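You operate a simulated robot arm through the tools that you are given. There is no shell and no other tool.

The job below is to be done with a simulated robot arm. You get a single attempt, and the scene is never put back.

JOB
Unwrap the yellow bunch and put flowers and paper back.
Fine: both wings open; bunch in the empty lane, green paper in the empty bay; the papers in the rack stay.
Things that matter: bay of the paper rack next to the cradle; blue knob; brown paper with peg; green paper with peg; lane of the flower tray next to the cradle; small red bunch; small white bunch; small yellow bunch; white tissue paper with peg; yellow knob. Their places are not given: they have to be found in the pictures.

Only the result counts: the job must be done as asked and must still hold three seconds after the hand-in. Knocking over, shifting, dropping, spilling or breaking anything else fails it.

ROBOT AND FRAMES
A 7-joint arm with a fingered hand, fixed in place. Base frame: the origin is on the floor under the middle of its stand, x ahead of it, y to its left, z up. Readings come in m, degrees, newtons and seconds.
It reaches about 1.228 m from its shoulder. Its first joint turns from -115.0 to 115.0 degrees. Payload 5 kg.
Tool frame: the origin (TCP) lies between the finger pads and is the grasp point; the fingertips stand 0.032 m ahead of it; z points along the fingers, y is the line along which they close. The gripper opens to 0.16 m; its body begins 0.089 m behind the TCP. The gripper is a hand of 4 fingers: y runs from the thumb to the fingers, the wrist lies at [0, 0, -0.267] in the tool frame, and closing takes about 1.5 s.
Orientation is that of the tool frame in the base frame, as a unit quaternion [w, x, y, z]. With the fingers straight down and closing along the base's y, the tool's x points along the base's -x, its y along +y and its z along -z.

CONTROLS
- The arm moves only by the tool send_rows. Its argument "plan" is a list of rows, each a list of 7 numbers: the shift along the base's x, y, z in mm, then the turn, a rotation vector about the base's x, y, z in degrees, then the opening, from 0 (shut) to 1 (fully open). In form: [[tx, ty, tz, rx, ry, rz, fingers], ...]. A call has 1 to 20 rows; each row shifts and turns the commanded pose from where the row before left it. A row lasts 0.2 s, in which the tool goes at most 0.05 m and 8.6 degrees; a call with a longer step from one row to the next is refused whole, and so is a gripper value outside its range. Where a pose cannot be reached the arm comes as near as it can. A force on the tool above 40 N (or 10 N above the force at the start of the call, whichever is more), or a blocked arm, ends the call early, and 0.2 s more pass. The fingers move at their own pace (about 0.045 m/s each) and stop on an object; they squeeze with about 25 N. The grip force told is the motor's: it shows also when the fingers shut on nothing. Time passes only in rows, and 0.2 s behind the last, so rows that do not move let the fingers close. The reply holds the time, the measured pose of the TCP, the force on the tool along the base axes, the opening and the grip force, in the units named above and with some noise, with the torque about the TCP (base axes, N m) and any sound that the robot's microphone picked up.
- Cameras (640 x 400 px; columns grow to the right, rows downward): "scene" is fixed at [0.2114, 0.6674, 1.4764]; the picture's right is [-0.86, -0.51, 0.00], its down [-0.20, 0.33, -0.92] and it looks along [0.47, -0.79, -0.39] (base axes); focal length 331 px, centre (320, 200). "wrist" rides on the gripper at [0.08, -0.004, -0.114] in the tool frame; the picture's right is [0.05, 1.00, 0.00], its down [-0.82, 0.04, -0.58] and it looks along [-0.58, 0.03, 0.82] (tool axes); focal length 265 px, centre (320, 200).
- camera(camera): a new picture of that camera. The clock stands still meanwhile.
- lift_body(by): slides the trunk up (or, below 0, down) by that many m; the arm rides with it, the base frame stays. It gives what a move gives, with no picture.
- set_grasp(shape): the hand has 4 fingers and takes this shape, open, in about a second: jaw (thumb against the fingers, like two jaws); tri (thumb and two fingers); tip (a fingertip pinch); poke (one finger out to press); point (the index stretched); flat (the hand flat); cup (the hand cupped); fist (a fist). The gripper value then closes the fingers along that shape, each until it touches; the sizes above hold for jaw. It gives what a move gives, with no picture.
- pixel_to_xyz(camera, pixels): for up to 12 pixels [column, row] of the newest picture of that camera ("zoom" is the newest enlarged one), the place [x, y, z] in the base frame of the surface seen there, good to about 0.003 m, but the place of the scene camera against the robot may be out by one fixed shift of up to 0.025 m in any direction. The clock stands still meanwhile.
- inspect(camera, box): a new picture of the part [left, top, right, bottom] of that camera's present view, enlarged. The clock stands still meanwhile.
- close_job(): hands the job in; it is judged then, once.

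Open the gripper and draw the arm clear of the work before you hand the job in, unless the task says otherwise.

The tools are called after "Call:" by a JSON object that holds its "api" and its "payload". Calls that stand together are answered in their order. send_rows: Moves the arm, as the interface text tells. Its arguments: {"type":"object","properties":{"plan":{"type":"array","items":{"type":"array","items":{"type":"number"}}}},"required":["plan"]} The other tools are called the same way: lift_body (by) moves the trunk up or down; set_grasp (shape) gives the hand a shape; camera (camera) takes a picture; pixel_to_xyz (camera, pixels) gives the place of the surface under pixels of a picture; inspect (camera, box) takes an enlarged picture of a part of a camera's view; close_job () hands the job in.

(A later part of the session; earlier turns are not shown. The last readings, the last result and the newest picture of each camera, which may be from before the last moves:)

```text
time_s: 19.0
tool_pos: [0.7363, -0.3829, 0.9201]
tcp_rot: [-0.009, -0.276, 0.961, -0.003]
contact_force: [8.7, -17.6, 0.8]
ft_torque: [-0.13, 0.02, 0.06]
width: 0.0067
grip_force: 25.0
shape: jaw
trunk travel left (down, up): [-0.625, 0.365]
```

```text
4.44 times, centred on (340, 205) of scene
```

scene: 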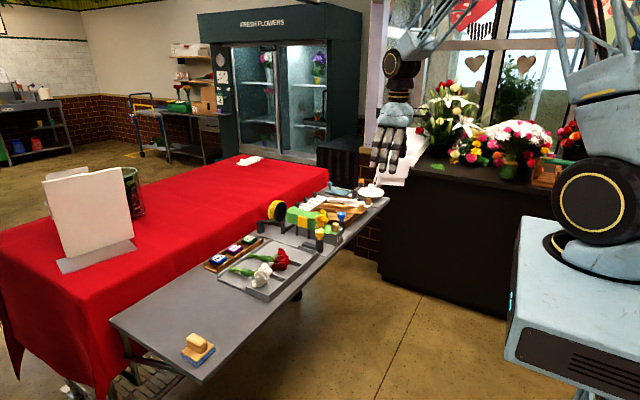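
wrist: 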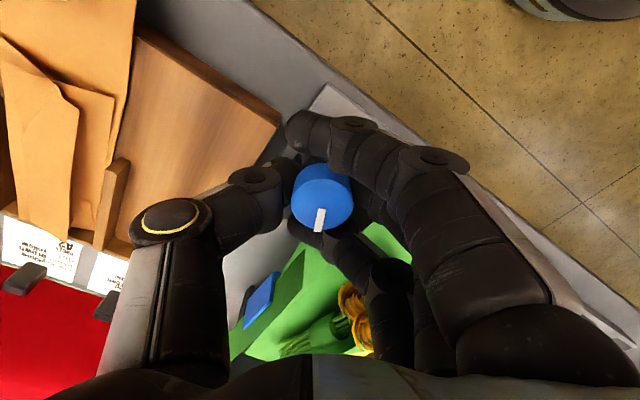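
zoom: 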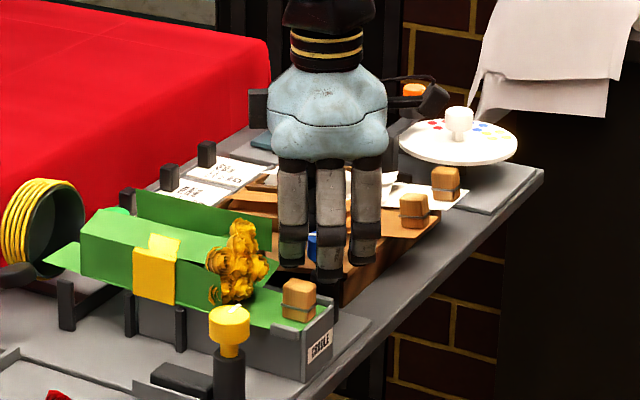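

The wing is about upright now; before going on I check the clearance of the lower finger from the flowers with a zoom.

Call:
{"api": "inspect", "payload": {"camera": "wrist", "box": [230, 190, 430, 370]}}

Call:
{"api": "inspect", "payload": {"camera": "scene", "box": [300, 195, 370, 240]}}

```text
2.22 times, centred on (330, 280) of wrist
```

zoom: 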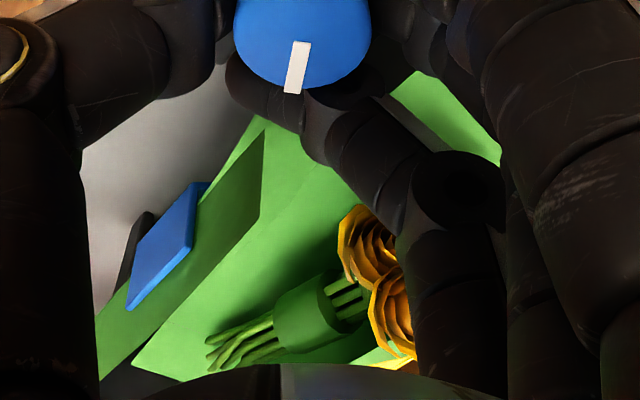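

```text
8.89 times, centred on (335, 218) of scene
```

zoom: 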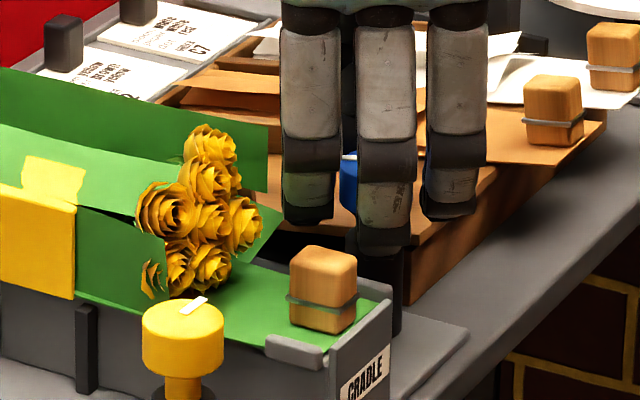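

The fingers are clear but getting close to the wing's corner. I open a little, lift off the knob, and check whether the wing stays.

Call:
{"api": "send_rows", "payload": {"plan": [[0, 0, 0, 0, 0, 0, 0.15], [0, 0, 0, 0, 0, 0, 0.3], [0, 0, 0, 0, 0, 0, 0.38], [0, 0, 0, 0, 0, 0, 0.38], [0, 0, 20, 0, 0, 0, 0.38], [0, 0, 30, 0, 0, 0, 0.38], [0, 0, 30, 0, 0, 0, 0.38], [0, 0, 0, 0, 0, 0, 0.5]]}}

Call:
{"api": "camera", "payload": {"camera": "wrist"}}

Call:
{"api": "inspect", "payload": {"camera": "scene", "box": [270, 170, 390, 250]}}

```text
time_s: 20.8
tool_pos: [0.7367, -0.3845, 0.9996]
tcp_rot: [-0.009, -0.277, 0.961, -0.003]
contact_force: [-0.2, -0.4, 0.5]
ft_torque: [-0.01, 0.02, -0.01]
width: 0.0791
grip_force: 0.0
shape: jaw
trunk travel left (down, up): [-0.625, 0.365]
```

```text
taken
```

wrist: 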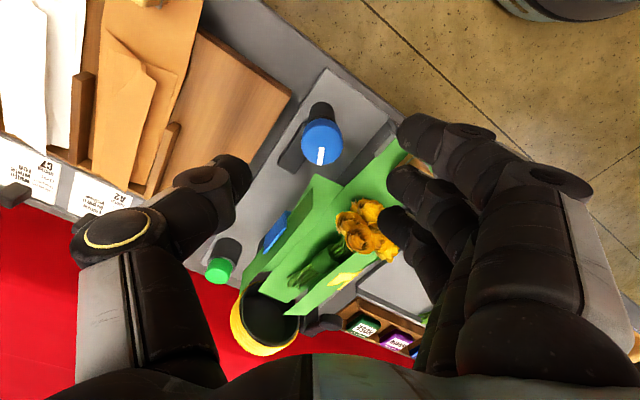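

```text
5.00 times, centred on (330, 210) of scene
```

zoom: 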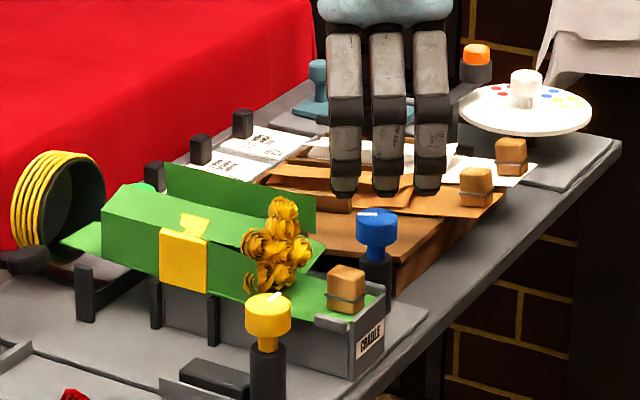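

The blue wing stays where it was left, and no contact shows. I turn the hand back by +58° at height, then descend and regrip.

Call:
{"api": "send_rows", "payload": {"plan": [[0, 1, 0, 0, 0, 8.2, 0.5], [0, 1, 0, 0, 0, 8.2, 0.5], [0, 1, 0, 0, 0, 8.2, 0.5], [0, 0, 0, 0, 0, 8.2, 0.5], [0, 0, 0, 0, 0, 8.2, 0.5], [0, 0, 0, 0, 0, 8.2, 0.5], [0, 0, 0, 0, 0, 8.2, 0.5], [0, 0, -30, 0, 0, 0, 0.5], [0, 0, -30, 0, 0, 0, 0.5], [0, 0, -20, 0, 0, 0, 0.5], [0, 0, 0, 0, 0, 0, 0.5]]}}

Call:
{"api": "camera", "payload": {"camera": "wrist"}}

```text
time_s: 23.2
tool_pos: [0.7347, -0.3779, 0.9208]
tcp_rot: [-0.006, -0.704, 0.71, -0.009]
contact_force: [-0.7, 0.0, -0.1]
ft_torque: [-0.03, -0.01, -0.04]
width: 0.0791
grip_force: 0.0
shape: jaw
trunk travel left (down, up): [-0.625, 0.365]
```

```text
taken
```

wrist: 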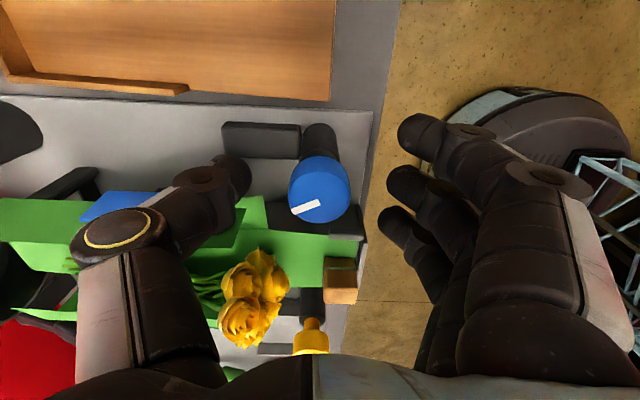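

The mark is now turned about 60° toward +x. I regrip and turn further in steps of ~20°.

Call:
{"api": "send_rows", "payload": {"plan": [[1, -3, 0, 0, 0, 0, 0.4], [0, 0, 0, 0, 0, 0, 0.3], [0, 0, 0, 0, 0, 0, 0.2], [0, 0, 0, 0, 0, 0, 0.1], [0, 0, 0, 0, 0, 0, 0], [0, 0, 0, 0, 0, 0, 0], [0, 0, 0, 0, 0, 0, 0], [0, 0, 0, 0, 0, -5, 0], [0, 0, 0, 0, 0, -5, 0], [0, 0, 0, 0, 0, -5, 0], [0, 0, 0, 0, 0, -5, 0], [0, 0, 0, 0, 0, 0, 0]]}}

Call:
{"api": "camera", "payload": {"camera": "wrist"}}

Call:
{"api": "inspect", "payload": {"camera": "scene", "box": [270, 170, 390, 250]}}

```text
time_s: 25.8
tool_pos: [0.7383, -0.3821, 0.9202]
tcp_rot: [-0.007, -0.57, 0.822, -0.008]
contact_force: [11.3, -7.6, -1.4]
ft_torque: [-0.05, 0.05, 0.02]
width: 0.0064
grip_force: 25.5
shape: jaw
trunk travel left (down, up): [-0.625, 0.365]
```

```text
taken
```

wrist: 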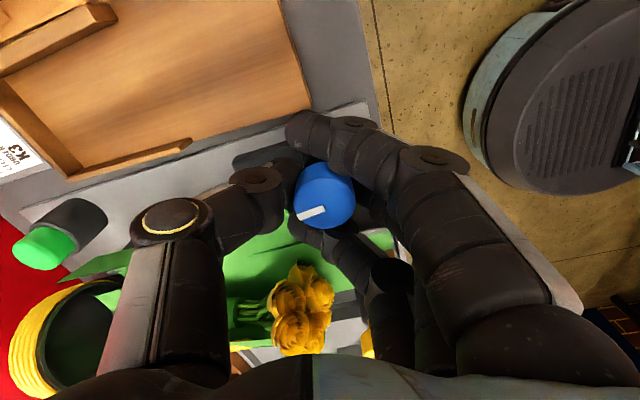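

```text
5.00 times, centred on (330, 210) of scene
```

zoom: 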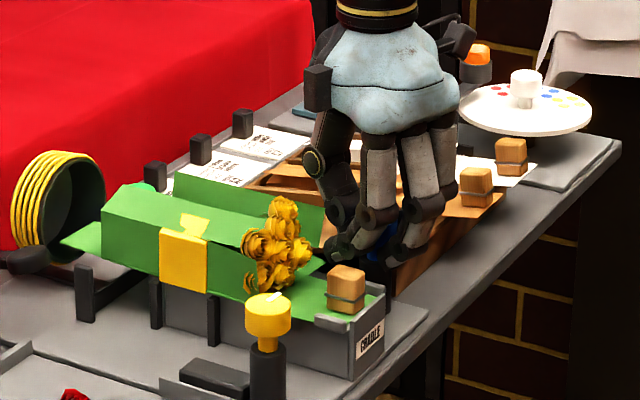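

The knob keeps turning freely and the wing leans outward. I continue another 20°.

Call:
{"api": "send_rows", "payload": {"plan": [[0, 0, 0, 0, 0, -5, 0], [0, 0, 0, 0, 0, -5, 0], [0, 0, 0, 0, 0, -5, 0], [0, 0, 0, 0, 0, -5, 0], [0, 0, 0, 0, 0, 0, 0]]}}

Call:
{"api": "camera", "payload": {"camera": "wrist"}}

Call:
{"api": "inspect", "payload": {"camera": "scene", "box": [270, 170, 390, 250]}}

```text
time_s: 27.0
tool_pos: [0.7391, -0.3814, 0.9193]
tcp_rot: [-0.008, -0.419, 0.908, -0.006]
contact_force: [19.1, -2.2, -1.3]
ft_torque: [0.03, -0.07, 0.43]
width: 0.0063
grip_force: 24.9
shape: jaw
trunk travel left (down, up): [-0.625, 0.365]
```

```text
taken
```

wrist: 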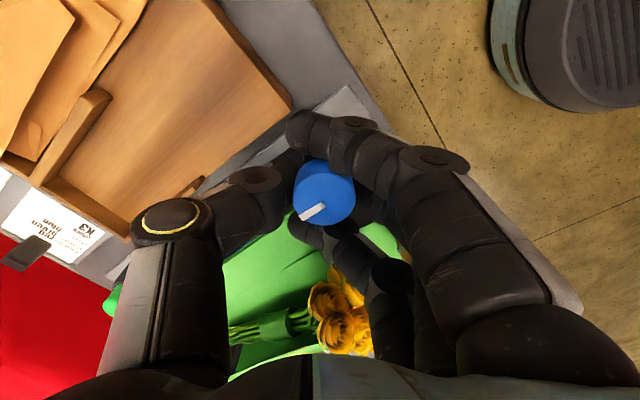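

```text
5.00 times, centred on (330, 210) of scene
```

zoom: 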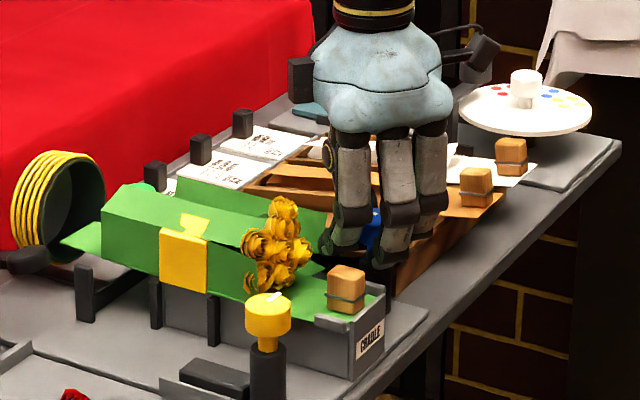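

Torque rose to 0.43 N·m and the mark points to +x (90° turned): the blue knob seems at its end stop. I release, lift and look at the wing.

Call:
{"api": "send_rows", "payload": {"plan": [[0, 0, 0, 0, 0, 1, 0.15], [0, 0, 0, 0, 0, 0, 0.3], [0, 0, 0, 0, 0, 0, 0.4], [0, 0, 0, 0, 0, 0, 0.4], [0, 0, 20, 0, 0, 0, 0.4], [0, 0, 30, 0, 0, 0, 0.4], [0, 0, 40, 0, 0, 0, 0.4], [0, 0, 40, 0, 0, 0, 0.5], [0, 0, 0, 0, 0, 0, 0.5]]}}

Call:
{"api": "camera", "payload": {"camera": "wrist"}}

Call:
{"api": "inspect", "payload": {"camera": "scene", "box": [270, 170, 390, 250]}}

```text
time_s: 29.0
tool_pos: [0.738, -0.3839, 1.0507]
tcp_rot: [-0.008, -0.427, 0.904, -0.005]
contact_force: [-1.0, -0.4, 0.0]
ft_torque: [0.01, 0.02, 0.03]
width: 0.0791
grip_force: 0.0
shape: jaw
trunk travel left (down, up): [-0.625, 0.365]
```

```text
taken
```

wrist: 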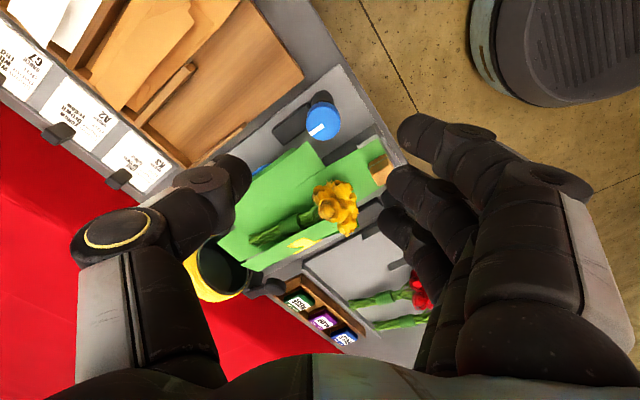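

```text
5.00 times, centred on (330, 210) of scene
```

zoom: 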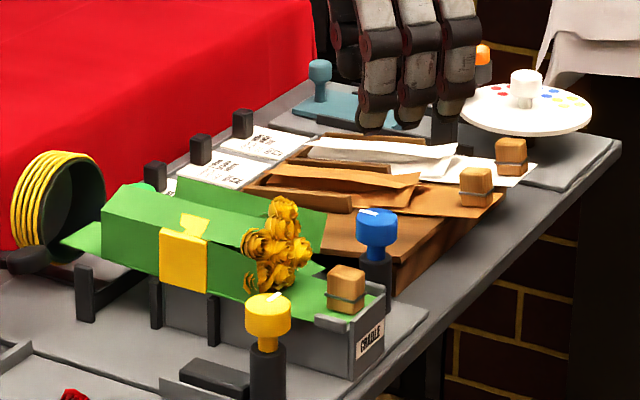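

I move back to a straight view over the cradle to measure the opened blue wing.

Call:
{"api": "send_rows", "payload": {"plan": [[-20, 10, 5, 0, 0, -8.4, 0.5], [-20, 15, 5, 0, 0, -8.4, 0.5], [-20, 15, 5, 0, 0, -8.4, 0.5], [-20, 15, 5, 0, 0, -8.4, 0.5], [-10, 15, 0, 0, 0, -8.4, 0.5], [0, 12, 0, 0, 0, -8.4, 0.5], [0, 0, 0, 0, 0, 0, 0.5]]}}

Call:
{"api": "camera", "payload": {"camera": "wrist"}}

Call:
{"api": "inspect", "payload": {"camera": "wrist", "box": [220, 120, 420, 300]}}

```text
time_s: 30.6
tool_pos: [0.6461, -0.3013, 1.0712]
tcp_rot: [-0.01, -0.002, 1.0, -0.001]
contact_force: [-0.1, -0.6, 0.3]
ft_torque: [0.0, -0.01, -0.01]
width: 0.0792
grip_force: 0.1
shape: jaw
trunk travel left (down, up): [-0.625, 0.365]
```

```text
taken
```

wrist: 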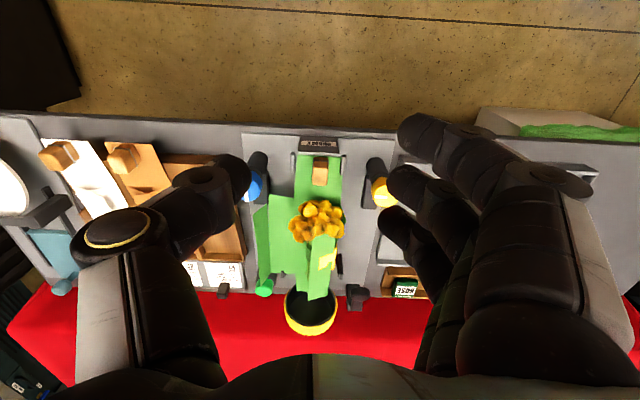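

```text
2.22 times, centred on (320, 210) of wrist
```

zoom: 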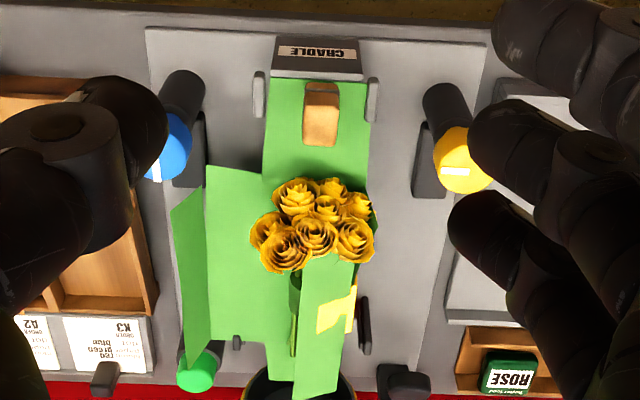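

The blue wing lies open to the left. I measure its extents to plan the yellow one.

Call:
{"api": "pixel_to_xyz", "payload": {"camera": "wrist", "pixels": [[270, 197], [268, 230], [285, 200], [270, 268], [260, 210], [257, 225], [260, 260], [292, 230], [253, 196], [382, 190], [300, 190], [330, 190]]}}

Call:
{"api": "inspect", "payload": {"camera": "wrist", "box": [360, 150, 410, 210]}}

```text
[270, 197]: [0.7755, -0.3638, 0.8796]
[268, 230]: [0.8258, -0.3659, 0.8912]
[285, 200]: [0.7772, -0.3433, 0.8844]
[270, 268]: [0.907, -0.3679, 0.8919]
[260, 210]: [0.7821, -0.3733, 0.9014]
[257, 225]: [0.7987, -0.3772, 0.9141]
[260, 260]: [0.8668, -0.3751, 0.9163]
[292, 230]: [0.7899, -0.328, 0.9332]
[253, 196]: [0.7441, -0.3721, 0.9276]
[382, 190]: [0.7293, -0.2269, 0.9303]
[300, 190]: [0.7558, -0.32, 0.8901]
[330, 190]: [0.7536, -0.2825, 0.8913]
```

```text
6.67 times, centred on (385, 180) of wrist
```

zoom: 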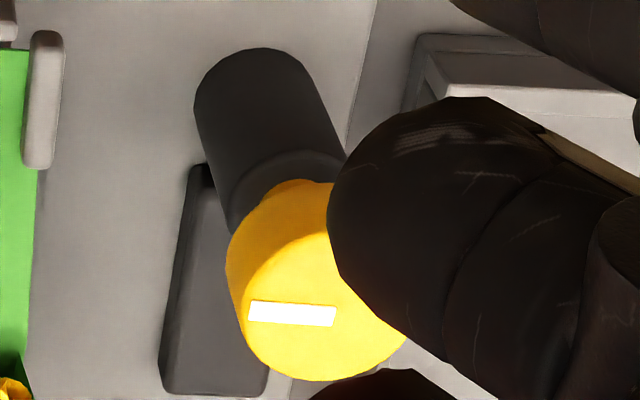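

The open wing occupies x≥0.775 out to |Δy|≈75 mm from the centre. For the yellow knob I approach with the hand turned to -60° so that fingers sit on the tray side, and first look from above.

Call:
{"api": "send_rows", "payload": {"plan": [[11, 10, 0, 0, -1.1, 0, 0.5], [11, 10, 0, 0, 0, -8.5, 0.5], [11, 10, 0, 0, 0, -8.5, 0.5], [11, 10, 0, 0, 0, -8.5, 0.5], [11, 10, 0, 0, 0, -8.5, 0.5], [11, 10, 0, 0, 0, -8.5, 0.5], [11, 10, 0, 0, 0, -8.5, 0.5], [12, 12, 0, 0, 0, -8.5, 0.5], [0, 0, 0, 0, 0, 0, 0.5]]}}

Call:
{"api": "camera", "payload": {"camera": "wrist"}}

Call:
{"api": "inspect", "payload": {"camera": "scene", "box": [240, 160, 390, 270]}}

```text
time_s: 32.6
tool_pos: [0.737, -0.2167, 1.071]
tcp_rot: [-0.002, 0.495, 0.869, -0.001]
contact_force: [0.3, 0.1, -0.2]
ft_torque: [-0.02, 0.02, 0.01]
width: 0.0791
grip_force: 0.1
shape: jaw
trunk travel left (down, up): [-0.625, 0.365]
```

```text
taken
```

wrist: 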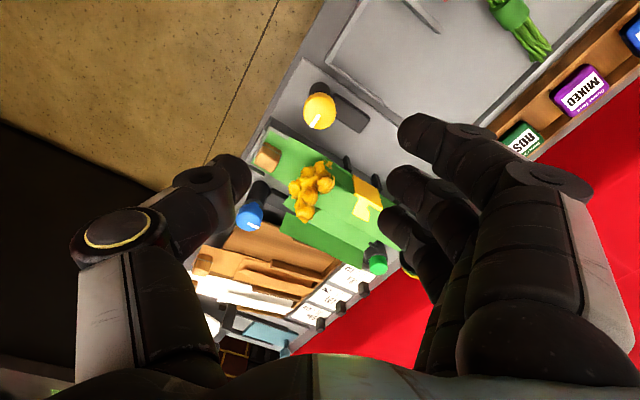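

```text
3.64 times, centred on (315, 215) of scene
```

zoom: 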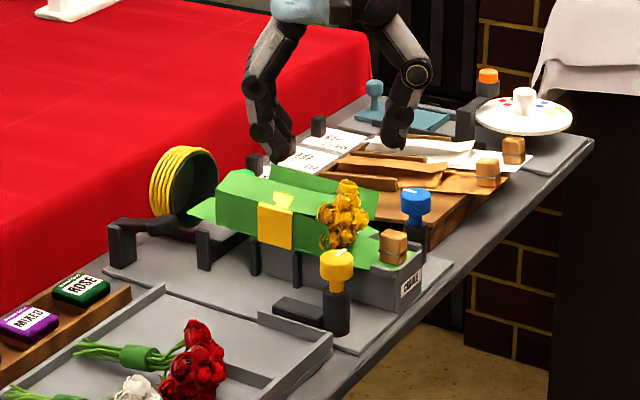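

I enlarge the yellow knob and read its rim and the low tray walls.

Call:
{"api": "inspect", "payload": {"camera": "wrist", "box": [295, 85, 345, 135]}}

Call:
{"api": "pixel_to_xyz", "payload": {"camera": "wrist", "pixels": [[348, 113], [370, 90], [335, 70], [385, 55], [357, 160], [383, 185], [365, 210]]}}

```text
8.00 times, centred on (320, 110) of wrist
```

zoom: 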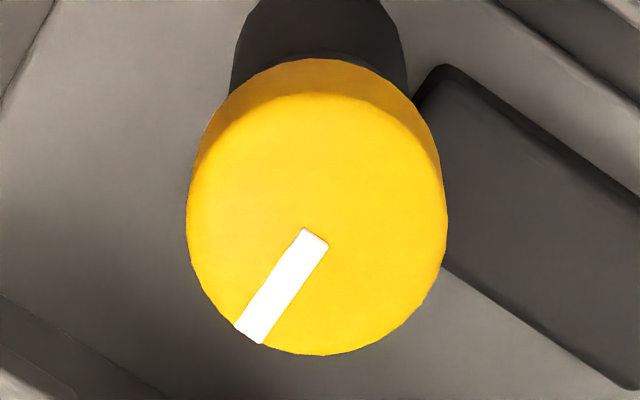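

```text
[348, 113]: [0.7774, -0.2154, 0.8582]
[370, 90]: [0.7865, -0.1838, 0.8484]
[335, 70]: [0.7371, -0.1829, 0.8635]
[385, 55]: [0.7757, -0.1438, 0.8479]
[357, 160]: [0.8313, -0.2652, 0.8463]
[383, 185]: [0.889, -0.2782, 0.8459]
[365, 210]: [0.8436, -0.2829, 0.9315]
```

Call:
{"api": "pixel_to_xyz", "payload": {"camera": "zoom", "pixels": [[317, 223], [195, 223], [440, 223], [317, 100], [300, 348], [260, 223], [380, 223], [317, 160], [340, 300], [550, 220], [600, 100], [60, 350]]}}

```text
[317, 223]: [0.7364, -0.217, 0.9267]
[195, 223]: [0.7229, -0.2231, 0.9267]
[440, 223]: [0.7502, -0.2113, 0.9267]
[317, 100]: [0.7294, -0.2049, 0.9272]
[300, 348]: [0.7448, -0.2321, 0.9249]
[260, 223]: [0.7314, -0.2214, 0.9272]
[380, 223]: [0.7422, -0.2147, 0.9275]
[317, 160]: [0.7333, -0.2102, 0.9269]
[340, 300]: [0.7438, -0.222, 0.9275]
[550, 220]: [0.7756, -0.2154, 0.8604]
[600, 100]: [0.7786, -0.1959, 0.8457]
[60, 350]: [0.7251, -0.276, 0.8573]
```

Yellow knob centre ≈(0.737,-0.218), nothing tall around it. I descend over it with 8 cm opening, then close.

Call:
{"api": "send_rows", "payload": {"plan": [[0, -1, -30, 0, 0, 0, 0.5], [0, 0, -30, 0, 0, 0, 0.5], [0, 0, -30, 0, 0, 0, 0.5], [0, 0, -30, 0, 0, 0, 0.5], [0, 0, -20, 0, 0, 0, 0.5], [0, 0, -10, 0, 0, 0, 0.5], [0, 0, 0, 0, 0, 0, 0.5]]}}

Call:
{"api": "camera", "payload": {"camera": "wrist"}}

Call:
{"api": "inspect", "payload": {"camera": "scene", "box": [260, 170, 380, 260]}}

```text
time_s: 34.2
tool_pos: [0.7368, -0.2183, 0.9202]
tcp_rot: [-0.002, 0.495, 0.869, -0.001]
contact_force: [0.6, 0.2, 0.0]
ft_torque: [-0.02, 0.02, 0.02]
width: 0.0793
grip_force: 0.1
shape: jaw
trunk travel left (down, up): [-0.625, 0.365]
```

```text
taken
```

wrist: 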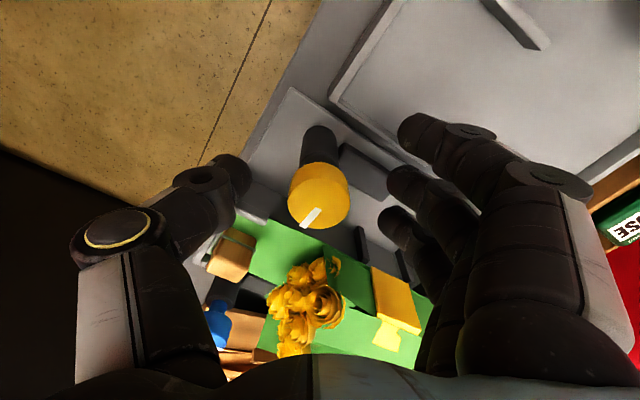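

```text
4.44 times, centred on (320, 215) of scene
```

zoom: 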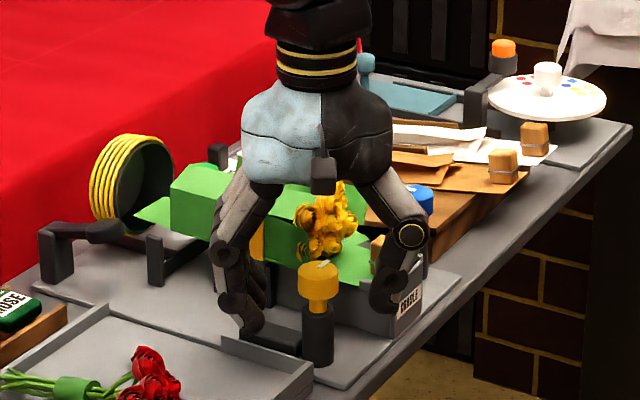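

Clear on all sides. I close on the yellow knob and turn it by +20° (the mirror of the blue one).

Call:
{"api": "send_rows", "payload": {"plan": [[0, 0, 0, 0, 0, 0, 0.4], [0, 0, 0, 0, 0, 0, 0.3], [0, 0, 0, 0, 0, 0, 0.2], [0, 0, 0, 0, 0, 0, 0.1], [0, 0, 0, 0, 0, 0, 0], [0, 0, 0, 0, 0, 0, 0], [0, 0, 0, 0, 0, 0, 0]]}}

Call:
{"api": "send_rows", "payload": {"plan": [[0, 0, 0, 0, 0, 4, 0], [0, 0, 0, 0, 0, 4, 0], [0, 0, 0, 0, 0, 5, 0], [0, 0, 0, 0, 0, 5, 0], [0, 0, 0, 0, 0, 0, 0]]}}

Call:
{"api": "camera", "payload": {"camera": "wrist"}}

Call:
{"api": "inspect", "payload": {"camera": "scene", "box": [260, 170, 380, 260]}}

```text
time_s: 35.8
tool_pos: [0.7351, -0.2186, 0.9202]
tcp_rot: [-0.002, 0.496, 0.869, -0.001]
contact_force: [-9.9, -3.8, -2.9]
ft_torque: [0.18, -0.24, 0.01]
width: 0.0056
grip_force: 24.4
shape: jaw
trunk travel left (down, up): [-0.625, 0.365]
```

```text
time_s: 37.0
tool_pos: [0.7367, -0.2194, 0.9202]
tcp_rot: [-0.001, 0.353, 0.936, -0.001]
contact_force: [-12.1, -8.6, -8.1]
ft_torque: [0.01, -0.04, -0.01]
width: 0.0056
grip_force: 25.0
shape: jaw
trunk travel left (down, up): [-0.625, 0.365]
```

```text
taken
```

wrist: 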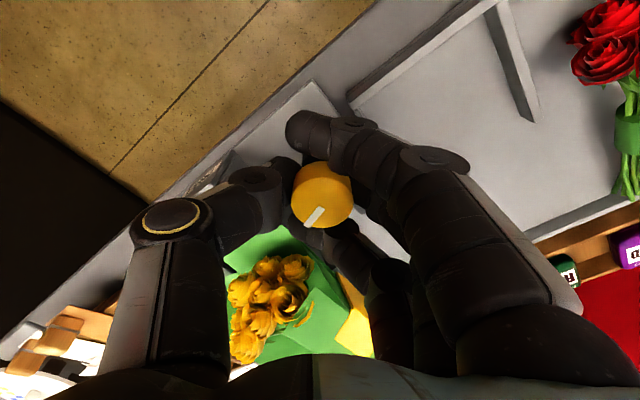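

```text
4.44 times, centred on (320, 215) of scene
```

zoom: 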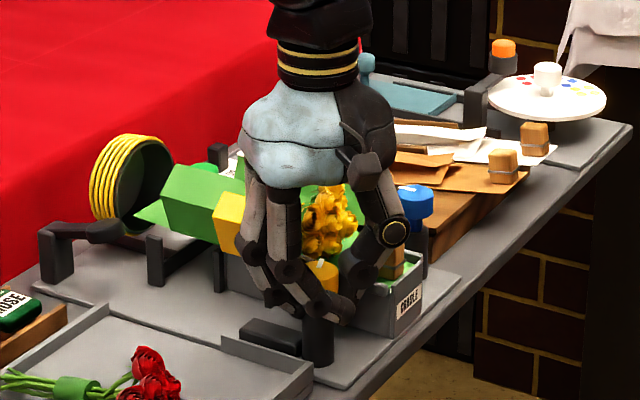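

The yellow wing is opening too. I turn a further +20°.

Call:
{"api": "send_rows", "payload": {"plan": [[0, 0, 0, 0, 0, 5, 0], [0, 0, 0, 0, 0, 5, 0], [0, 0, 0, 0, 0, 5, 0], [0, 0, 0, 0, 0, 5, 0], [0, 0, 0, 0, 0, 0, 0]]}}

Call:
{"api": "camera", "payload": {"camera": "wrist"}}

Call:
{"api": "inspect", "payload": {"camera": "scene", "box": [260, 170, 380, 260]}}

```text
time_s: 38.2
tool_pos: [0.7381, -0.2195, 0.9212]
tcp_rot: [-0.001, 0.185, 0.983, 0.0]
contact_force: [-8.6, -12.8, -11.8]
ft_torque: [0.03, -0.06, -0.02]
width: 0.005
grip_force: 24.4
shape: jaw
trunk travel left (down, up): [-0.625, 0.365]
```

```text
taken
```

wrist: 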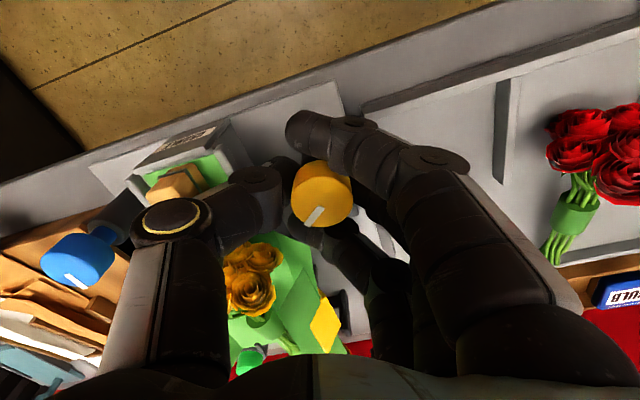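

```text
4.44 times, centred on (320, 215) of scene
```

zoom: 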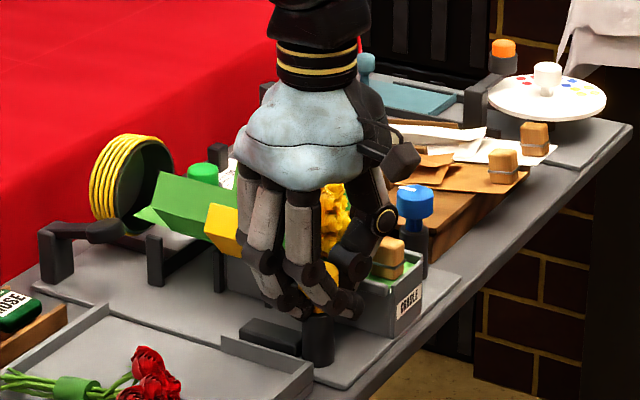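

Turning works smoothly; another +18°, hand ends about straight.

Call:
{"api": "send_rows", "payload": {"plan": [[0, 0, 0, 0, 0, 5, 0], [0, 0, 0, 0, 0, 5, 0], [0, 0, 0, 0, 0, 5, 0], [0, 0, 0, 0, 0, 3, 0], [0, 0, 0, 0, 0, 0, 0]]}}

Call:
{"api": "camera", "payload": {"camera": "wrist"}}

Call:
{"api": "inspect", "payload": {"camera": "scene", "box": [260, 170, 380, 260]}}

```text
time_s: 39.4
tool_pos: [0.7386, -0.2198, 0.9211]
tcp_rot: [0.0, 0.029, 1.0, 0.0]
contact_force: [2.4, -10.0, -10.5]
ft_torque: [0.14, -0.07, -0.02]
width: 0.005
grip_force: 24.7
shape: jaw
trunk travel left (down, up): [-0.625, 0.365]
```

```text
taken
```

wrist: 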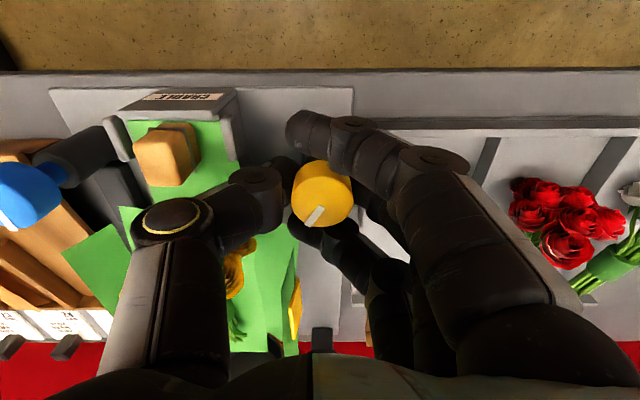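

```text
4.44 times, centred on (320, 215) of scene
```

zoom: 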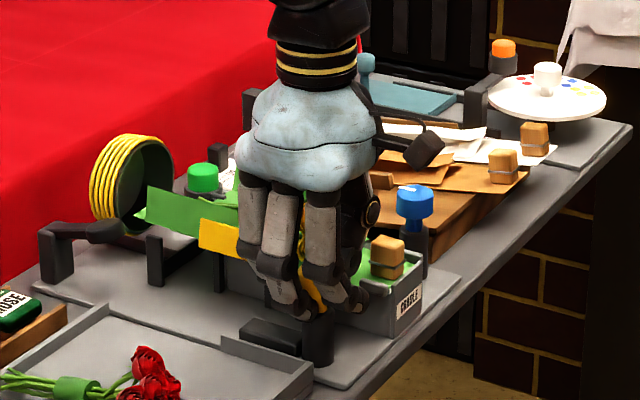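

The yellow knob has turned ~56°. I release (shifting slightly toward +y so the thumb keeps clear of the flowers) and lift.

Call:
{"api": "send_rows", "payload": {"plan": [[0, 2, 0, 0, 0, 0, 0.15], [0, 4, 0, 0, 0, 0, 0.25], [0, 4, 0, 0, 0, 0, 0.35], [0, 2, 0, 0, 0, 0, 0.4], [0, 0, 0, 0, 0, 0, 0.4], [0, 0, 20, 0, 0, 0, 0.4], [0, 0, 30, 0, 0, 0, 0.4], [0, 0, 30, 0, 0, 0, 0.4], [0, 0, 0, 0, 0, 0, 0.5]]}}

Call:
{"api": "camera", "payload": {"camera": "wrist"}}

Call:
{"api": "inspect", "payload": {"camera": "scene", "box": [260, 170, 380, 260]}}

```text
time_s: 41.4
tool_pos: [0.7359, -0.2044, 1.0003]
tcp_rot: [-0.002, 0.029, 1.0, 0.0]
contact_force: [0.4, -0.1, 0.1]
ft_torque: [0.01, 0.01, 0.01]
width: 0.0792
grip_force: 0.0
shape: jaw
trunk travel left (down, up): [-0.625, 0.365]
```

```text
taken
```

wrist: 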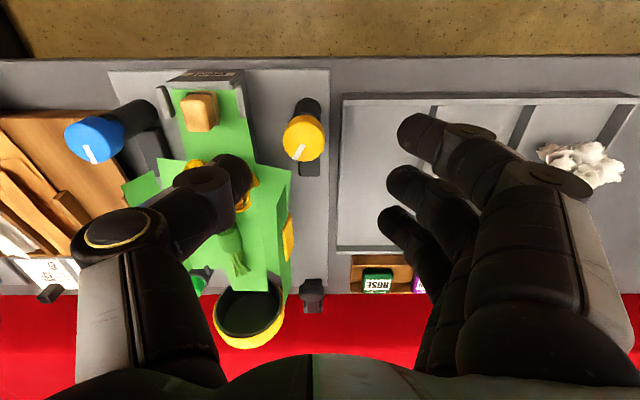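

```text
4.44 times, centred on (320, 215) of scene
```

zoom: 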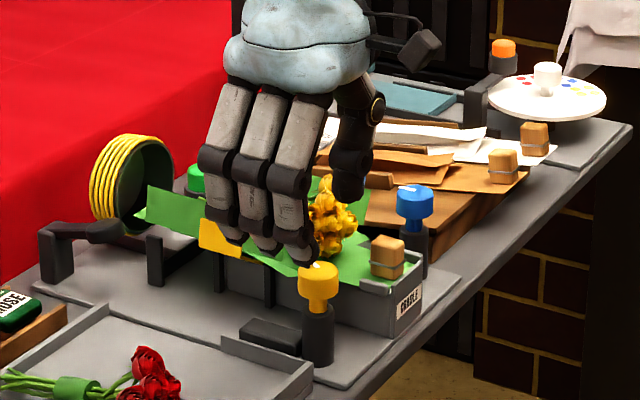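

The wing stays. I turn the hand to about -33°, recentre over the knob and descend again.

Call:
{"api": "send_rows", "payload": {"plan": [[1, -2, 0, 0, 0, -7.5, 0.5], [0, -4, 0, 0, 0, -7.5, 0.5], [0, -4, 0, 0, 0, -7.5, 0.5], [0, -3, 0, 0, 0, -7.5, 0.5], [0, -1, -30, 0, 0, 0, 0.5], [0, 0, -30, 0, 0, 0, 0.5], [0, 0, -20, 0, 0, 0, 0.5], [0, 0, 0, 0, 0, 0, 0.5]]}}

Call:
{"api": "camera", "payload": {"camera": "wrist"}}

Call:
{"api": "inspect", "payload": {"camera": "scene", "box": [260, 170, 380, 260]}}

```text
time_s: 43.0
tool_pos: [0.741, -0.2186, 0.929]
tcp_rot: [0.003, 0.286, 0.958, -0.002]
contact_force: [-3.9, 2.6, 23.0]
ft_torque: [-1.01, 0.97, -0.25]
width: 0.0796
grip_force: 0.0
shape: jaw
trunk travel left (down, up): [-0.625, 0.365]
stopped in row 8: the force on the tool passed its limit at 43 N (the readings are from after the stop); the commanded pose is now the measured one
```

```text
taken
```

wrist: 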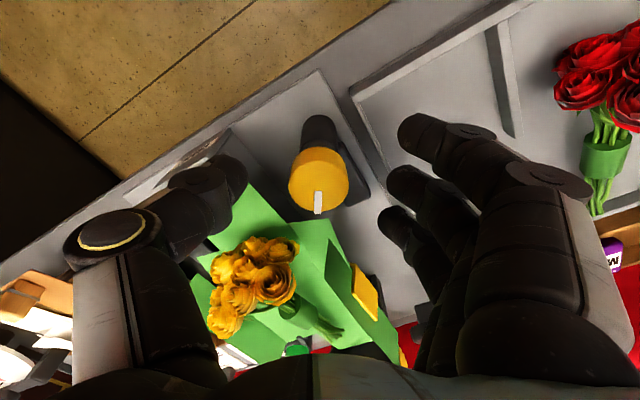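

```text
4.44 times, centred on (320, 215) of scene
```

zoom: 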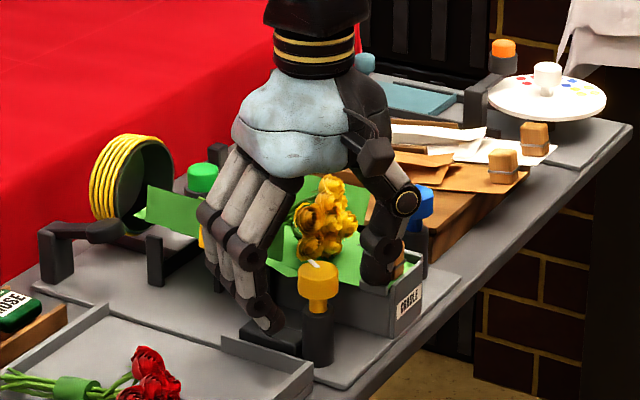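

The thumb touched the cradle's side clip (43 N stop). I raise straight up and check nothing moved.

Call:
{"api": "send_rows", "payload": {"plan": [[0, 0, 15, 0, 0, 0, 0.5], [0, 0, 25, 0, 0, 0, 0.4], [0, 0, 30, 0, 0, 0, 0.35], [0, 0, 0, 0, 0, 0, 0.35]]}}

Call:
{"api": "camera", "payload": {"camera": "wrist"}}

Call:
{"api": "inspect", "payload": {"camera": "scene", "box": [260, 170, 380, 260]}}

```text
time_s: 44.0
tool_pos: [0.7398, -0.2197, 0.9968]
tcp_rot: [0.001, 0.287, 0.958, -0.002]
contact_force: [-0.6, -0.3, -0.7]
ft_torque: [0.01, 0.0, 0.02]
width: 0.0565
grip_force: 0.1
shape: jaw
trunk travel left (down, up): [-0.625, 0.365]
```

```text
taken
```

wrist: 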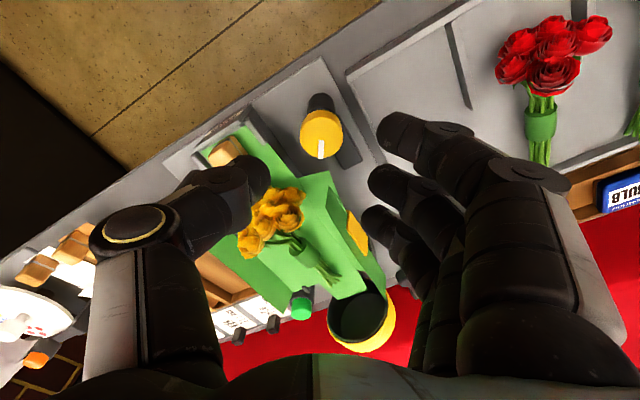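

```text
4.44 times, centred on (320, 215) of scene
```

zoom: 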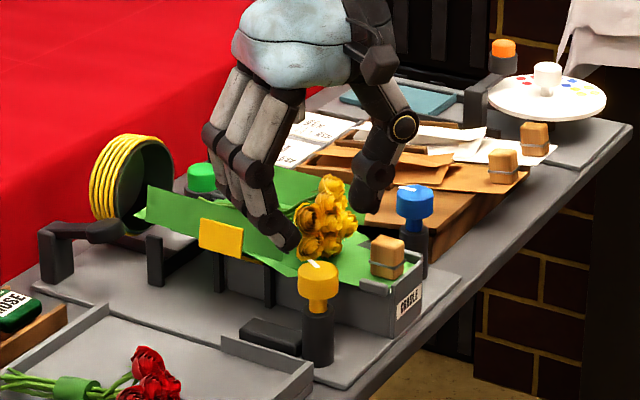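

Nothing moved. I read the clip's place near (258,130) to choose a clear thumb position.

Call:
{"api": "inspect", "payload": {"camera": "wrist", "box": [210, 90, 350, 190]}}

Call:
{"api": "pixel_to_xyz", "payload": {"camera": "zoom", "pixels": [[215, 130], [250, 170], [230, 150], [180, 110], [270, 200], [150, 70], [300, 240], [515, 190]]}}

```text
4.00 times, centred on (280, 140) of wrist
```

zoom: 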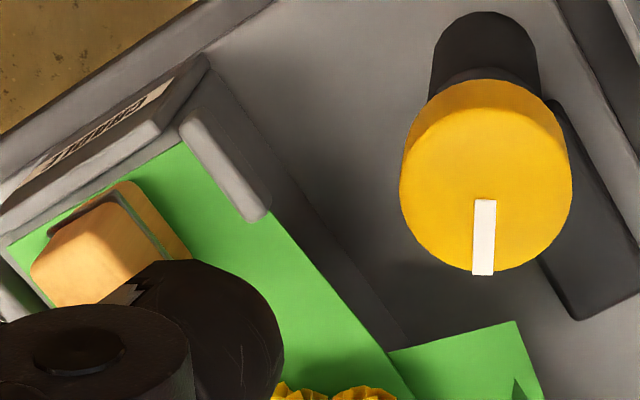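

```text
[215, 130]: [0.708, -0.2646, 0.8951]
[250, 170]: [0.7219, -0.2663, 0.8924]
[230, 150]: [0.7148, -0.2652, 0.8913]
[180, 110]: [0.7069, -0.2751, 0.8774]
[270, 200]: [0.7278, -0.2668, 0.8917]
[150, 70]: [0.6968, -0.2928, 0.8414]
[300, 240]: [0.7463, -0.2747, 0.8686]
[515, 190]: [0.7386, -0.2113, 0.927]
```

The clip's edge is at y≈-0.262, z 0.895. I descend with a smaller opening and a slight offset toward +y so the thumb clears it, then close.

Call:
{"api": "send_rows", "payload": {"plan": [[0, 6.5, 0, 0, 0, 0, 0.34], [0, 0, -30, 0, 0, 0, 0.34], [0, 0, -30, 0, 0, 0, 0.34], [0, 0, -11, 0, 0, 0, 0.34], [0, 0, 0, 0, 0, 0, 0.34]]}}

Call:
{"api": "camera", "payload": {"camera": "wrist"}}

```text
time_s: 45.2
tool_pos: [0.7407, -0.2137, 0.9249]
tcp_rot: [0.002, 0.287, 0.958, -0.001]
contact_force: [-0.3, -0.4, 0.6]
ft_torque: [0.03, -0.02, 0.0]
width: 0.055
grip_force: 0.1
shape: jaw
trunk travel left (down, up): [-0.625, 0.365]
```

```text
taken
```

wrist: 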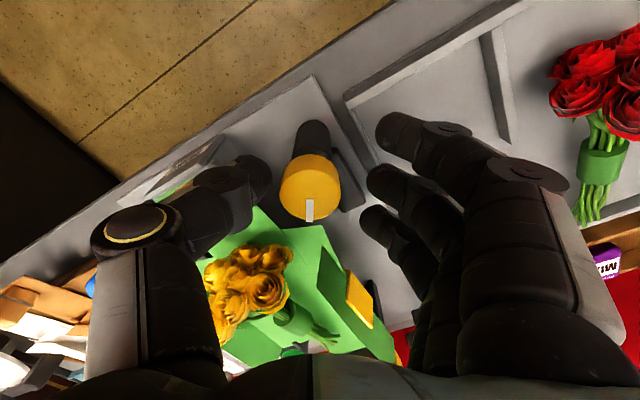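

No contact this time. I close on the knob and turn +17°, then look.

Call:
{"api": "send_rows", "payload": {"plan": [[0, 0, 0, 0, 0, 0, 0.25], [-1, -1, 0, 0, 0, 0, 0.15], [-1, -2, 0, 0, 0, 0, 0.05], [-1, -2, 0, 0, 0, 0, 0], [0, 0, 0, 0, 0, 0, 0], [0, 0, 0, 0, 0, 0, 0], [0, 0, 0, 0, 0, 4, 0], [0, 0, 0, 0, 0, 4, 0], [0, 0, 0, 0, 0, 4, 0], [0, 0, 0, 0, 0, 5, 0], [0, 0, 0, 0, 0, 0, 0]]}}

Call:
{"api": "camera", "payload": {"camera": "wrist"}}

Call:
{"api": "inspect", "payload": {"camera": "scene", "box": [260, 170, 380, 260]}}

```text
time_s: 47.6
tool_pos: [0.7374, -0.2204, 0.9245]
tcp_rot: [0.002, 0.142, 0.99, -0.002]
contact_force: [-3.7, -14.4, -13.3]
ft_torque: [-0.2, 0.04, 0.01]
width: 0.007
grip_force: 25.6
shape: jaw
trunk travel left (down, up): [-0.625, 0.365]
```

```text
taken
```

wrist: 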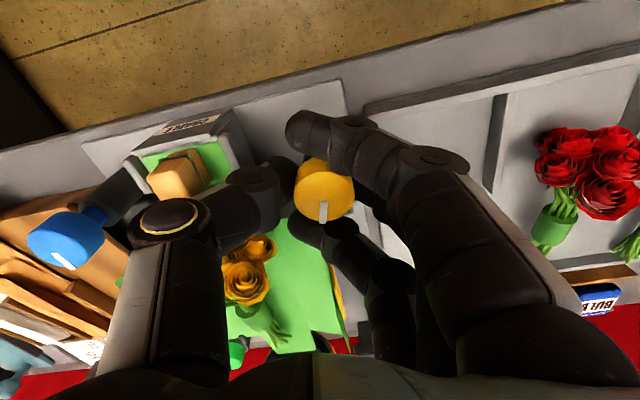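

```text
4.44 times, centred on (320, 215) of scene
```

zoom: 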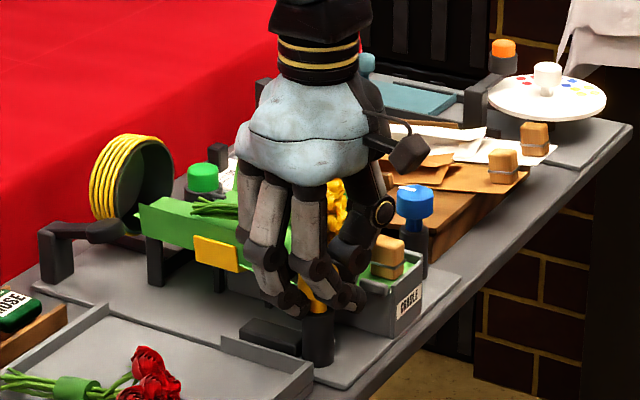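

The knob is now ~73° turned; I continue until the stop (torque rise).

Call:
{"api": "send_rows", "payload": {"plan": [[0, 0, 0, 0, 0, 4, 0], [0, 0, 0, 0, 0, 4, 0], [0, 0, 0, 0, 0, 4, 0], [0, 0, 0, 0, 0, 4, 0], [0, 0, 0, 0, 0, 3, 0], [0, 0, 0, 0, 0, 0, 0]]}}

Call:
{"api": "camera", "payload": {"camera": "wrist"}}

Call:
{"api": "inspect", "payload": {"camera": "scene", "box": [260, 170, 380, 260]}}

```text
time_s: 49.0
tool_pos: [0.7374, -0.2187, 0.9247]
tcp_rot: [0.001, -0.023, 1.0, -0.001]
contact_force: [0.3, -12.5, -10.0]
ft_torque: [-0.17, -0.02, -0.23]
width: 0.007
grip_force: 25.0
shape: jaw
trunk travel left (down, up): [-0.625, 0.365]
```

```text
taken
```

wrist: 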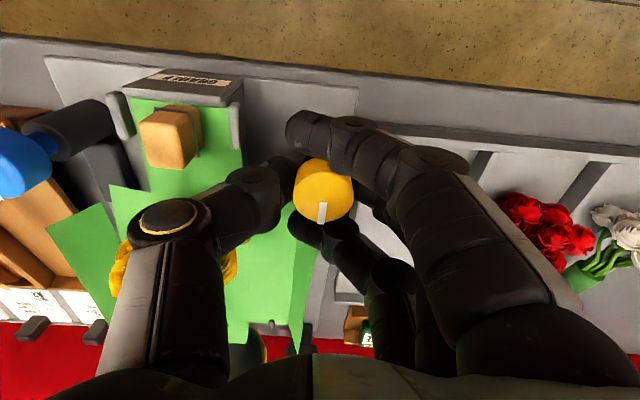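

```text
4.44 times, centred on (320, 215) of scene
```

zoom: 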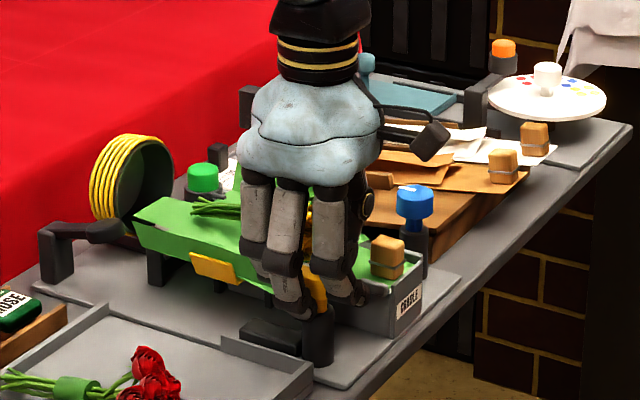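

The mark now points to +x and torque begins to show (-0.23 N·m). I turn a few more degrees to be at the stop, then release with a +y shift and lift.

Call:
{"api": "send_rows", "payload": {"plan": [[0, 0, 0, 0, 0, 2.5, 0], [0, 0, 0, 0, 0, 2.5, 0], [0, 0, 0, 0, 0, 0, 0]]}}

Call:
{"api": "send_rows", "payload": {"plan": [[0, 2, 0, 0, 0, -1, 0.12], [0, 4, 0, 0, 0, 0, 0.22], [0, 4, 0, 0, 0, 0, 0.32], [0, 2, 0, 0, 0, 0, 0.38], [0, 0, 0, 0, 0, 0, 0.38], [0, 0, 20, 0, 0, 0, 0.38], [0, 0, 30, 0, 0, 0, 0.38], [0, 0, 40, 0, 0, 0, 0.38], [0, 0, 40, 0, 0, 0, 0.5], [0, 0, 0, 0, 0, 0, 0.5]]}}

Call:
{"api": "camera", "payload": {"camera": "wrist"}}

Call:
{"api": "inspect", "payload": {"camera": "scene", "box": [240, 160, 390, 270]}}

```text
time_s: 49.9
tool_pos: [0.7364, -0.2194, 0.9239]
tcp_rot: [0.002, -0.067, 0.998, 0.0]
contact_force: [-4.3, -13.8, -12.3]
ft_torque: [-0.22, 0.03, -0.32]
width: 0.0071
grip_force: 25.2
shape: jaw
trunk travel left (down, up): [-0.625, 0.365]
```

```text
time_s: 52.0
tool_pos: [0.7386, -0.2064, 1.0572]
tcp_rot: [0.002, -0.058, 0.998, -0.001]
contact_force: [-0.1, -0.3, -0.2]
ft_torque: [0.02, 0.02, 0.0]
width: 0.079
grip_force: 0.1
shape: jaw
trunk travel left (down, up): [-0.625, 0.365]
```

```text
taken
```

wrist: 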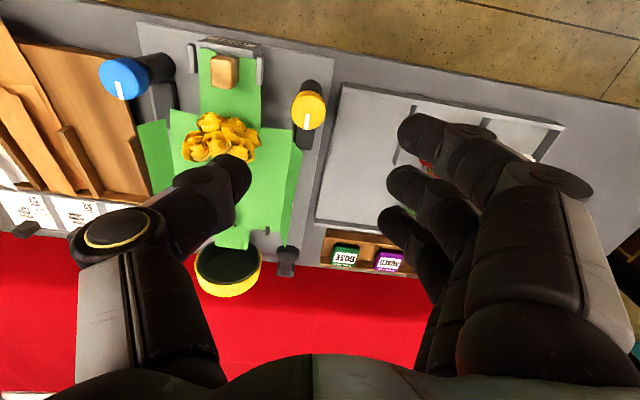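

```text
3.64 times, centred on (315, 215) of scene
```

zoom: 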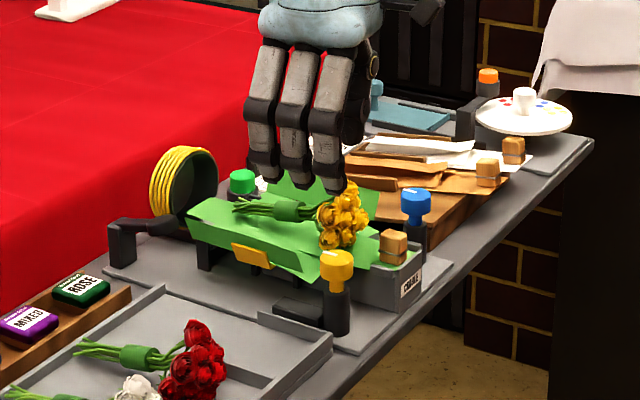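

Both wings are open and both marks point to +x. Now I look closely at the bunch and its binding band.

Call:
{"api": "send_rows", "payload": {"plan": [[-15, -25, 0, 0, 0, -6.7, 0.5], [-15, -25, 0, 0, 0, 0, 0.5], [-15, -25, 0, 0, 0, 0, 0.5], [-10, -20, 0, 0, 0, 0, 0.5], [0, 0, 0, 0, 0, 0, 0.5]]}}

Call:
{"api": "camera", "payload": {"camera": "wrist"}}

Call:
{"api": "inspect", "payload": {"camera": "wrist", "box": [240, 130, 400, 280]}}

```text
time_s: 53.2
tool_pos: [0.6839, -0.3013, 1.0569]
tcp_rot: [0.002, 0.001, 1.0, -0.001]
contact_force: [0.1, 0.2, 0.3]
ft_torque: [-0.03, 0.0, -0.04]
width: 0.0791
grip_force: 0.0
shape: jaw
trunk travel left (down, up): [-0.625, 0.365]
```

```text
taken
```

wrist: 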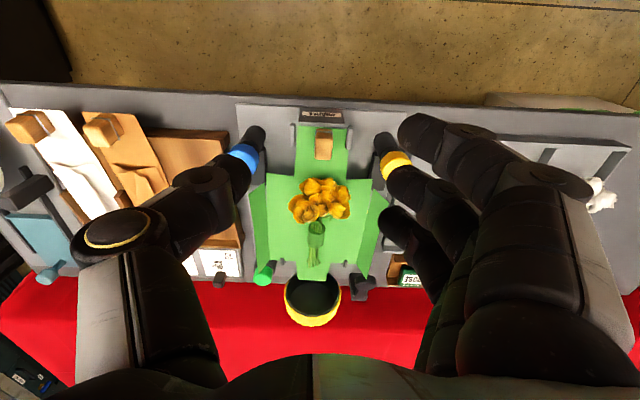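

```text
2.67 times, centred on (320, 205) of wrist
```

zoom: 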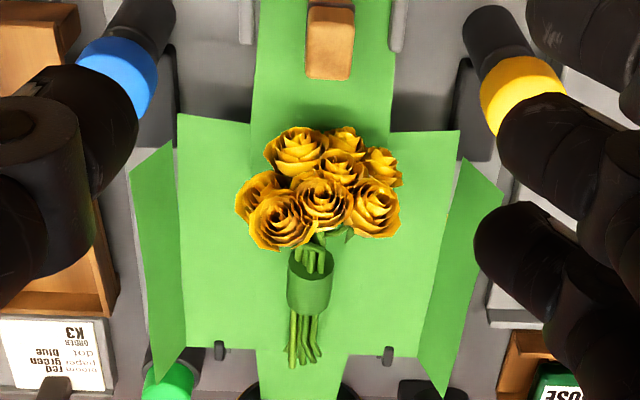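

Both wings lie flat with upright outer strips. I read the band, stems, flower heads, wings and peg positions.

Call:
{"api": "pixel_to_xyz", "payload": {"camera": "zoom", "pixels": [[308, 285], [293, 285], [325, 285], [308, 260], [308, 310], [305, 345], [325, 200], [240, 200], [398, 200], [335, 130], [330, 50], [320, 20]]}}

Call:
{"api": "pixel_to_xyz", "payload": {"camera": "zoom", "pixels": [[260, 285], [230, 330], [185, 330], [155, 350], [138, 180], [180, 125], [450, 140], [490, 190], [440, 350], [410, 280], [350, 340], [300, 380]]}}

```text
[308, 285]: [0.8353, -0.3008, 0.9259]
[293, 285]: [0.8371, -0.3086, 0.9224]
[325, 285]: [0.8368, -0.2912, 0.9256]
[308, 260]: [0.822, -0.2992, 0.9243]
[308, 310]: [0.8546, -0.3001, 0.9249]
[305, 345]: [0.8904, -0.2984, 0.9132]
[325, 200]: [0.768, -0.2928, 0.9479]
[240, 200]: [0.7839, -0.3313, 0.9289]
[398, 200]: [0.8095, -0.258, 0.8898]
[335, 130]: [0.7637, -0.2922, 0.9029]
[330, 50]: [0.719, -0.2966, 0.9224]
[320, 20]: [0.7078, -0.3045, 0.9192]
```

```text
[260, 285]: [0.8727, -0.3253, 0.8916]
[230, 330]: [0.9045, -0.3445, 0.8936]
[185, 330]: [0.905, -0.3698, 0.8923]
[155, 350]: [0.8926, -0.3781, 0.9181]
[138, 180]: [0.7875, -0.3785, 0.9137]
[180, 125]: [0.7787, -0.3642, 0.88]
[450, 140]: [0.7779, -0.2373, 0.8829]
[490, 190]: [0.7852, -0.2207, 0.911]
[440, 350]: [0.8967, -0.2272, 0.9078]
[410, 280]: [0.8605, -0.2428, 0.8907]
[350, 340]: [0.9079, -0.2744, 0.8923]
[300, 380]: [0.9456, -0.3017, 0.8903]
```

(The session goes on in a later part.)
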